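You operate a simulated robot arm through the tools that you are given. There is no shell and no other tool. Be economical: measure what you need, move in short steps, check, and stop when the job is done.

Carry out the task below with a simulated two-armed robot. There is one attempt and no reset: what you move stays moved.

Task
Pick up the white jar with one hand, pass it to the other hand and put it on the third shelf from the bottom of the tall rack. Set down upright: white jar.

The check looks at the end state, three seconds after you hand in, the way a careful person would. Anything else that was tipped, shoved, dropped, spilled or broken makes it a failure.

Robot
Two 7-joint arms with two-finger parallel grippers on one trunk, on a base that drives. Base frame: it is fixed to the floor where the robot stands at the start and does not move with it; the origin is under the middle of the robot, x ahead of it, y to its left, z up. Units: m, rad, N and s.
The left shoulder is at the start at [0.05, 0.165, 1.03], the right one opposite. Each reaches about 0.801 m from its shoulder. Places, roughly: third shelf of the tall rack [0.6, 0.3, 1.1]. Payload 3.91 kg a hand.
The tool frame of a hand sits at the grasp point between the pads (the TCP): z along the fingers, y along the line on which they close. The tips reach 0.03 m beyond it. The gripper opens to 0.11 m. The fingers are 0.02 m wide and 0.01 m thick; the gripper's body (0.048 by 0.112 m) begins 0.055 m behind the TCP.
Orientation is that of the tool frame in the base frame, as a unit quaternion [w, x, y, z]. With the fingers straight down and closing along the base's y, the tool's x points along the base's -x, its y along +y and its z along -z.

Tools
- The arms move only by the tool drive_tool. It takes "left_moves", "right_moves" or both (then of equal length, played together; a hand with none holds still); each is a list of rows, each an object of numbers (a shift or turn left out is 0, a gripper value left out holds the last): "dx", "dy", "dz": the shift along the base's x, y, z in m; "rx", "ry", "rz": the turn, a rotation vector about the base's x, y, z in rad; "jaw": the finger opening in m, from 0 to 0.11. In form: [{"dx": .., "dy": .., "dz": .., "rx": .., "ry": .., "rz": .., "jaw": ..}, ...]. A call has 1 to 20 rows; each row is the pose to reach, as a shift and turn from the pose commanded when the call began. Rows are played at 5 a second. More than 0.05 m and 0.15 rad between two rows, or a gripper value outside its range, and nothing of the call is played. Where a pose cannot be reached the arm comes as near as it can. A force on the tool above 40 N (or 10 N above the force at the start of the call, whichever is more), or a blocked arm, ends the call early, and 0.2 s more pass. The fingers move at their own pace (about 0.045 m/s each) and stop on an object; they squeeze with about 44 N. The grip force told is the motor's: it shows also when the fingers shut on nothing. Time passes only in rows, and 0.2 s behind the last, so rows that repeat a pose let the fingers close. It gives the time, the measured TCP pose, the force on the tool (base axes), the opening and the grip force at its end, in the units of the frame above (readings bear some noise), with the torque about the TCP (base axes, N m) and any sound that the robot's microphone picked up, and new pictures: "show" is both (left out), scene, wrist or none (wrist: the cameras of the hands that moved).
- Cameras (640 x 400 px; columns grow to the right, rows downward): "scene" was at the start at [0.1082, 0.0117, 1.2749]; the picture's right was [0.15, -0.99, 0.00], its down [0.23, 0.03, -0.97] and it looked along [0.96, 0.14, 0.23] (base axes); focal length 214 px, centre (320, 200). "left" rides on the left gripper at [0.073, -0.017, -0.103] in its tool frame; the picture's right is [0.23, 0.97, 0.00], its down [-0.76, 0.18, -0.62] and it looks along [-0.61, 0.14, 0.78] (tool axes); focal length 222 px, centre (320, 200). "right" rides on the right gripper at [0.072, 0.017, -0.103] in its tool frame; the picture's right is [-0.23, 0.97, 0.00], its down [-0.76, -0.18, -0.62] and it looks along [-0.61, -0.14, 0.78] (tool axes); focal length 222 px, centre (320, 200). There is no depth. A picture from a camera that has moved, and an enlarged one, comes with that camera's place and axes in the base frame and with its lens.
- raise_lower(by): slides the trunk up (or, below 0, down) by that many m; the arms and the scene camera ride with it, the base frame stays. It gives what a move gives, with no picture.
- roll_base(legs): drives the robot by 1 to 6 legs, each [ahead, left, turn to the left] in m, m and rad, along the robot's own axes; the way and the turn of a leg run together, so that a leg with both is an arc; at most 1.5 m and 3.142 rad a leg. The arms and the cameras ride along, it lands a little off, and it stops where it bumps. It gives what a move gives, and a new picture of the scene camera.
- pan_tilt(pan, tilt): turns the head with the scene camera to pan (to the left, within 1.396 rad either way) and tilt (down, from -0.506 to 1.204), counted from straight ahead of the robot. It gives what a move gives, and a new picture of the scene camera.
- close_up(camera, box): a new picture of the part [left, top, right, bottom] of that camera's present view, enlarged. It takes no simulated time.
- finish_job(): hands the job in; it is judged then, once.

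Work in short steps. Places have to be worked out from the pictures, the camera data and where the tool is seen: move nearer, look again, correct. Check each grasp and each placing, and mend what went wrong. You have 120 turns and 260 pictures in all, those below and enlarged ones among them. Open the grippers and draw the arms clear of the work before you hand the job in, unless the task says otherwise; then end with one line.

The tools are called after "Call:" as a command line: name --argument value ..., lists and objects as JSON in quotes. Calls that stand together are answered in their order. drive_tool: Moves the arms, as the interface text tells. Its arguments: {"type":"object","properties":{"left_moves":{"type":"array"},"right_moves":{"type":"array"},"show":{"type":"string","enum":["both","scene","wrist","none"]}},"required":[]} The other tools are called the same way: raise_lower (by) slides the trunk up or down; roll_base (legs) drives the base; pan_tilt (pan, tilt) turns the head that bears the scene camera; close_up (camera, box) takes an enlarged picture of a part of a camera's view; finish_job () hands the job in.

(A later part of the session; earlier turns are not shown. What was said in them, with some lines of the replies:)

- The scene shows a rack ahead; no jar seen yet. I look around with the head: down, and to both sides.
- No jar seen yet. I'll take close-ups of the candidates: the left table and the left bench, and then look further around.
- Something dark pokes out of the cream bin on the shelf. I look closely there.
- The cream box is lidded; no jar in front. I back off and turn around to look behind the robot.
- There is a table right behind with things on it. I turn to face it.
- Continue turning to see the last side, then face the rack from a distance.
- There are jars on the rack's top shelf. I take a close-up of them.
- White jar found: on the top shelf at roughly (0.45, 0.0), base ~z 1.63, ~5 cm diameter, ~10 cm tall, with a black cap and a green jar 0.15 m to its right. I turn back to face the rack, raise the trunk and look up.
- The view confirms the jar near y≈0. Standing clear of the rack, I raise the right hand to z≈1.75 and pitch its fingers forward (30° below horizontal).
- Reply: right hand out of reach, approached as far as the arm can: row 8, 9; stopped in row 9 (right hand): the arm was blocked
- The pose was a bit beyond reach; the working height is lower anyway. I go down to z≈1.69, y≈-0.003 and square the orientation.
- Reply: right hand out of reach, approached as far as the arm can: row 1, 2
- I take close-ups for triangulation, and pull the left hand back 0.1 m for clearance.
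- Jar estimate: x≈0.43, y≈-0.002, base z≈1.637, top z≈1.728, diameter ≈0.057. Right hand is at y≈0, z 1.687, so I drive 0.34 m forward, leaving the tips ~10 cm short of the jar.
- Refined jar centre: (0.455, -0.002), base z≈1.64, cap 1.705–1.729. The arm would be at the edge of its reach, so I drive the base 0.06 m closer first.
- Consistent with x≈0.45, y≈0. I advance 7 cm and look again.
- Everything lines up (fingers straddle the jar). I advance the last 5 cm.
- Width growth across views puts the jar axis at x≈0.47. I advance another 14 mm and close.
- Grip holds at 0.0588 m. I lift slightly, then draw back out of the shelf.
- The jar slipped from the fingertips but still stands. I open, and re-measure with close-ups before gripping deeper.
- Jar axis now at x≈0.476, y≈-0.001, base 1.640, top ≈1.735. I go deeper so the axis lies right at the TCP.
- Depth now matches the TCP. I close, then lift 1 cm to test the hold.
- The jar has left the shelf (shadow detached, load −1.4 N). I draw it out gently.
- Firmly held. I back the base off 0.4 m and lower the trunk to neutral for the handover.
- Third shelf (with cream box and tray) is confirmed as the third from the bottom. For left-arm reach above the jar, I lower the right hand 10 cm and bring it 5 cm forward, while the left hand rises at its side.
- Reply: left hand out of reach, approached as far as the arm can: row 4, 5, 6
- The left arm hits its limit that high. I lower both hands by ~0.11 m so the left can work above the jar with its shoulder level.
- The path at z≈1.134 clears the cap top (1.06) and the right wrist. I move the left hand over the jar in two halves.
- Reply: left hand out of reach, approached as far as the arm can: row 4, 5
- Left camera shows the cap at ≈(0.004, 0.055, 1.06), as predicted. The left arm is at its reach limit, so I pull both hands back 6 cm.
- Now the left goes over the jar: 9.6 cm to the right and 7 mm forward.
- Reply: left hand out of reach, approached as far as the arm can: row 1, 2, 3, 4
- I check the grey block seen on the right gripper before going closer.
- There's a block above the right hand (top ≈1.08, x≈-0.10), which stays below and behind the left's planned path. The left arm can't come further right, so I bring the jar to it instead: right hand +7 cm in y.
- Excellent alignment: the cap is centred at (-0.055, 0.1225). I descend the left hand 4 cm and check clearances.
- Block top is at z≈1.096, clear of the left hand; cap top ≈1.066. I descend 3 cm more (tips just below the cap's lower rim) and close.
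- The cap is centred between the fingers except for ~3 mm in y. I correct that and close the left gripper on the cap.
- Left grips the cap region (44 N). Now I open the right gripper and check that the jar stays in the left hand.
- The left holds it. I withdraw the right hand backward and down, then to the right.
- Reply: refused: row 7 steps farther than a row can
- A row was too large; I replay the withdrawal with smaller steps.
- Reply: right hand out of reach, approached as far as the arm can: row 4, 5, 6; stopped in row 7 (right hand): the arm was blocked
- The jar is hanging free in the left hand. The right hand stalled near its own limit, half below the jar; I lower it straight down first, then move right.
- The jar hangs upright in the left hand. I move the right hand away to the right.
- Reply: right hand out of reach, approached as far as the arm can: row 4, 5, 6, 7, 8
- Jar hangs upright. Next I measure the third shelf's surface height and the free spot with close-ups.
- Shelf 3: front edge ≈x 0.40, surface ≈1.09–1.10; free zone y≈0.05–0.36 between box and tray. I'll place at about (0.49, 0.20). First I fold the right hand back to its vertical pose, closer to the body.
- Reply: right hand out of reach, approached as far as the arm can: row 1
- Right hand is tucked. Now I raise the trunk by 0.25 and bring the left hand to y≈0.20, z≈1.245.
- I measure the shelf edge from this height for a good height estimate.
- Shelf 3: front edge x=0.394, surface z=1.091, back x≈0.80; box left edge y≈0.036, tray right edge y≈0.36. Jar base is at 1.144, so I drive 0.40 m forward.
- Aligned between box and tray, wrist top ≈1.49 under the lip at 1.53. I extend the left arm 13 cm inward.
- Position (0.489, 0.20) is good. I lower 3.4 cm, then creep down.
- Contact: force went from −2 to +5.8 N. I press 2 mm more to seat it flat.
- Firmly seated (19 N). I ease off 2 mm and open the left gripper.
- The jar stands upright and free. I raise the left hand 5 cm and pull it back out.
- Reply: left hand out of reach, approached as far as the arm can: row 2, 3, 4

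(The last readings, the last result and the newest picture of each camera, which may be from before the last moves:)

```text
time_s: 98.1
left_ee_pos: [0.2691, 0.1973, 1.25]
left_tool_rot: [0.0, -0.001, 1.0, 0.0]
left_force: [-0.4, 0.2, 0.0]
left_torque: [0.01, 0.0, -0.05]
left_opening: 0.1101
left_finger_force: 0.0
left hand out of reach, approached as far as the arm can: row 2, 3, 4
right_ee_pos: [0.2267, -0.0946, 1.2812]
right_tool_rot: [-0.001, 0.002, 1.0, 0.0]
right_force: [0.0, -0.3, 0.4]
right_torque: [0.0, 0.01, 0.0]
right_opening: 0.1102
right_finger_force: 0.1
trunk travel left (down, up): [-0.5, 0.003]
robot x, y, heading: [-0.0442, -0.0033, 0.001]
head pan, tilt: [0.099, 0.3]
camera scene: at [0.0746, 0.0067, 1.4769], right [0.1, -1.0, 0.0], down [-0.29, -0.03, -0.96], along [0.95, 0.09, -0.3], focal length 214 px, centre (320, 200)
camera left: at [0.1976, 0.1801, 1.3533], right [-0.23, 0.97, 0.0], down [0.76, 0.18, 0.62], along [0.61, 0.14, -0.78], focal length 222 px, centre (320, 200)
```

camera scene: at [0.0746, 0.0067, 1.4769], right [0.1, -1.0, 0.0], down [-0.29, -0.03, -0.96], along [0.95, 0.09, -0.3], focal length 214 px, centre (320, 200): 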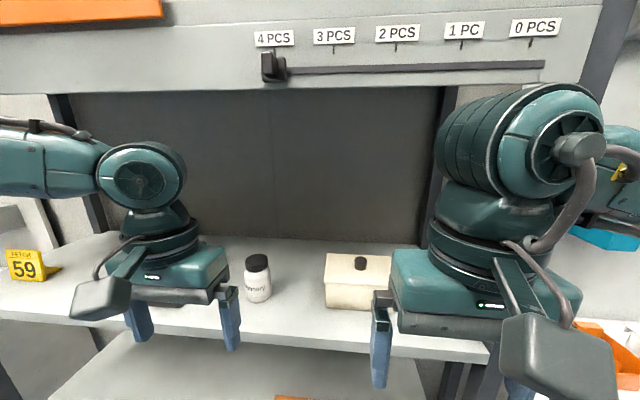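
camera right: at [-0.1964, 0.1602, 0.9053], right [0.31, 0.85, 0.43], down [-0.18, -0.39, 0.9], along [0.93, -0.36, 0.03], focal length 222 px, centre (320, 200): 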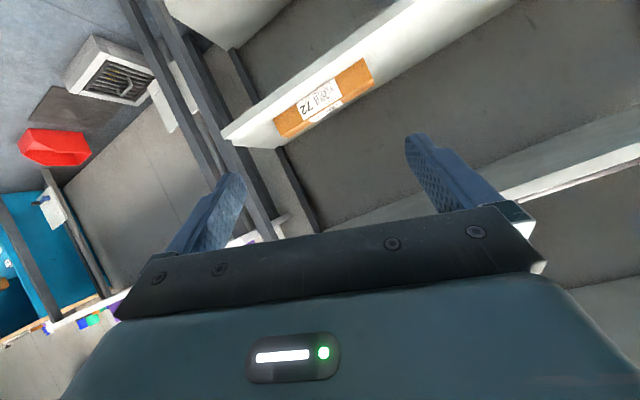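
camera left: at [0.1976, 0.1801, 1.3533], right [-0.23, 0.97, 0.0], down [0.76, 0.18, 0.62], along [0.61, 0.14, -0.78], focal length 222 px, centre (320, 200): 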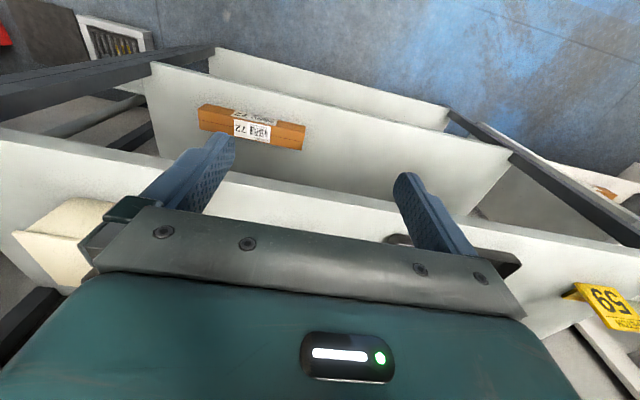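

The jar stands upright on the third shelf and the hand is out. I back the base off and check the whole rack.

Call:
roll_base --legs '[[-0.35, 0, 0]]'

Call:
close_up --camera "scene" --box '[80, 20, 460, 257]'

```text
time_s: 100.4
left_ee_pos: [-0.0807, 0.1956, 1.2508]
left_tool_rot: [0.001, 0.003, 1.0, 0.0]
left_force: [0.5, -0.2, -0.6]
left_torque: [0.0, -0.01, 0.02]
left_opening: 0.1098
left_finger_force: 0.0
right_ee_pos: [-0.1253, -0.0949, 1.2802]
right_tool_rot: [-0.001, 0.004, 1.0, 0.0]
right_force: [-0.9, 0.1, 0.3]
right_torque: [0.0, 0.0, 0.03]
right_opening: 0.1099
right_finger_force: 0.0
trunk travel left (down, up): [-0.5, 0.003]
robot x, y, heading: [-0.4021, -0.002, -0.01]
head pan, tilt: [0.099, 0.3]
camera scene: at [-0.277, 0.0071, 1.477], right [0.09, -1.0, 0.0], down [-0.29, -0.03, -0.96], along [0.95, 0.09, -0.3], focal length 214 px, centre (320, 200)
```

scene: 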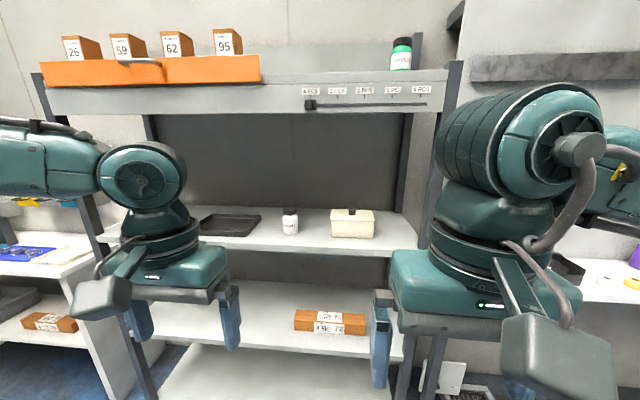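

```text
1.68 times, centred on (270, 138) of scene
camera zoom: at [-0.277, 0.0071, 1.477], right [0.09, -1.0, 0.0], down [-0.29, -0.03, -0.96], along [0.95, 0.09, -0.3], focal length 361 px, centre (404, 304)
```

zoom: 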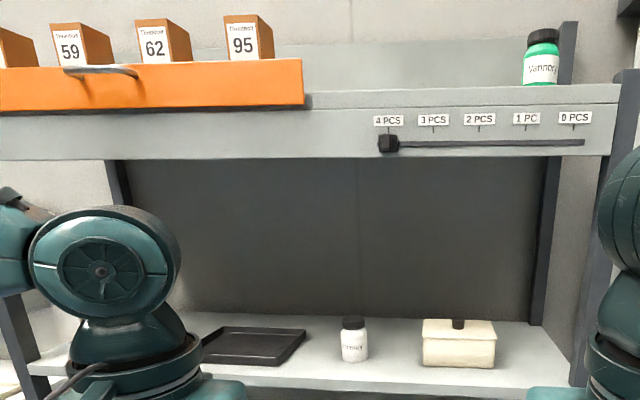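

All is in order: the jar is upright on shelf 3, everything else untouched, grippers open and clear.

Call:
finish_job

```text
The job is handed in.
```

The white jar was picked up with the right hand, passed to the left, and set upright on the third shelf of the tall rack. It stands between the tray and the cream box, nothing else appears disturbed in the final pictures, and the job is handed in.
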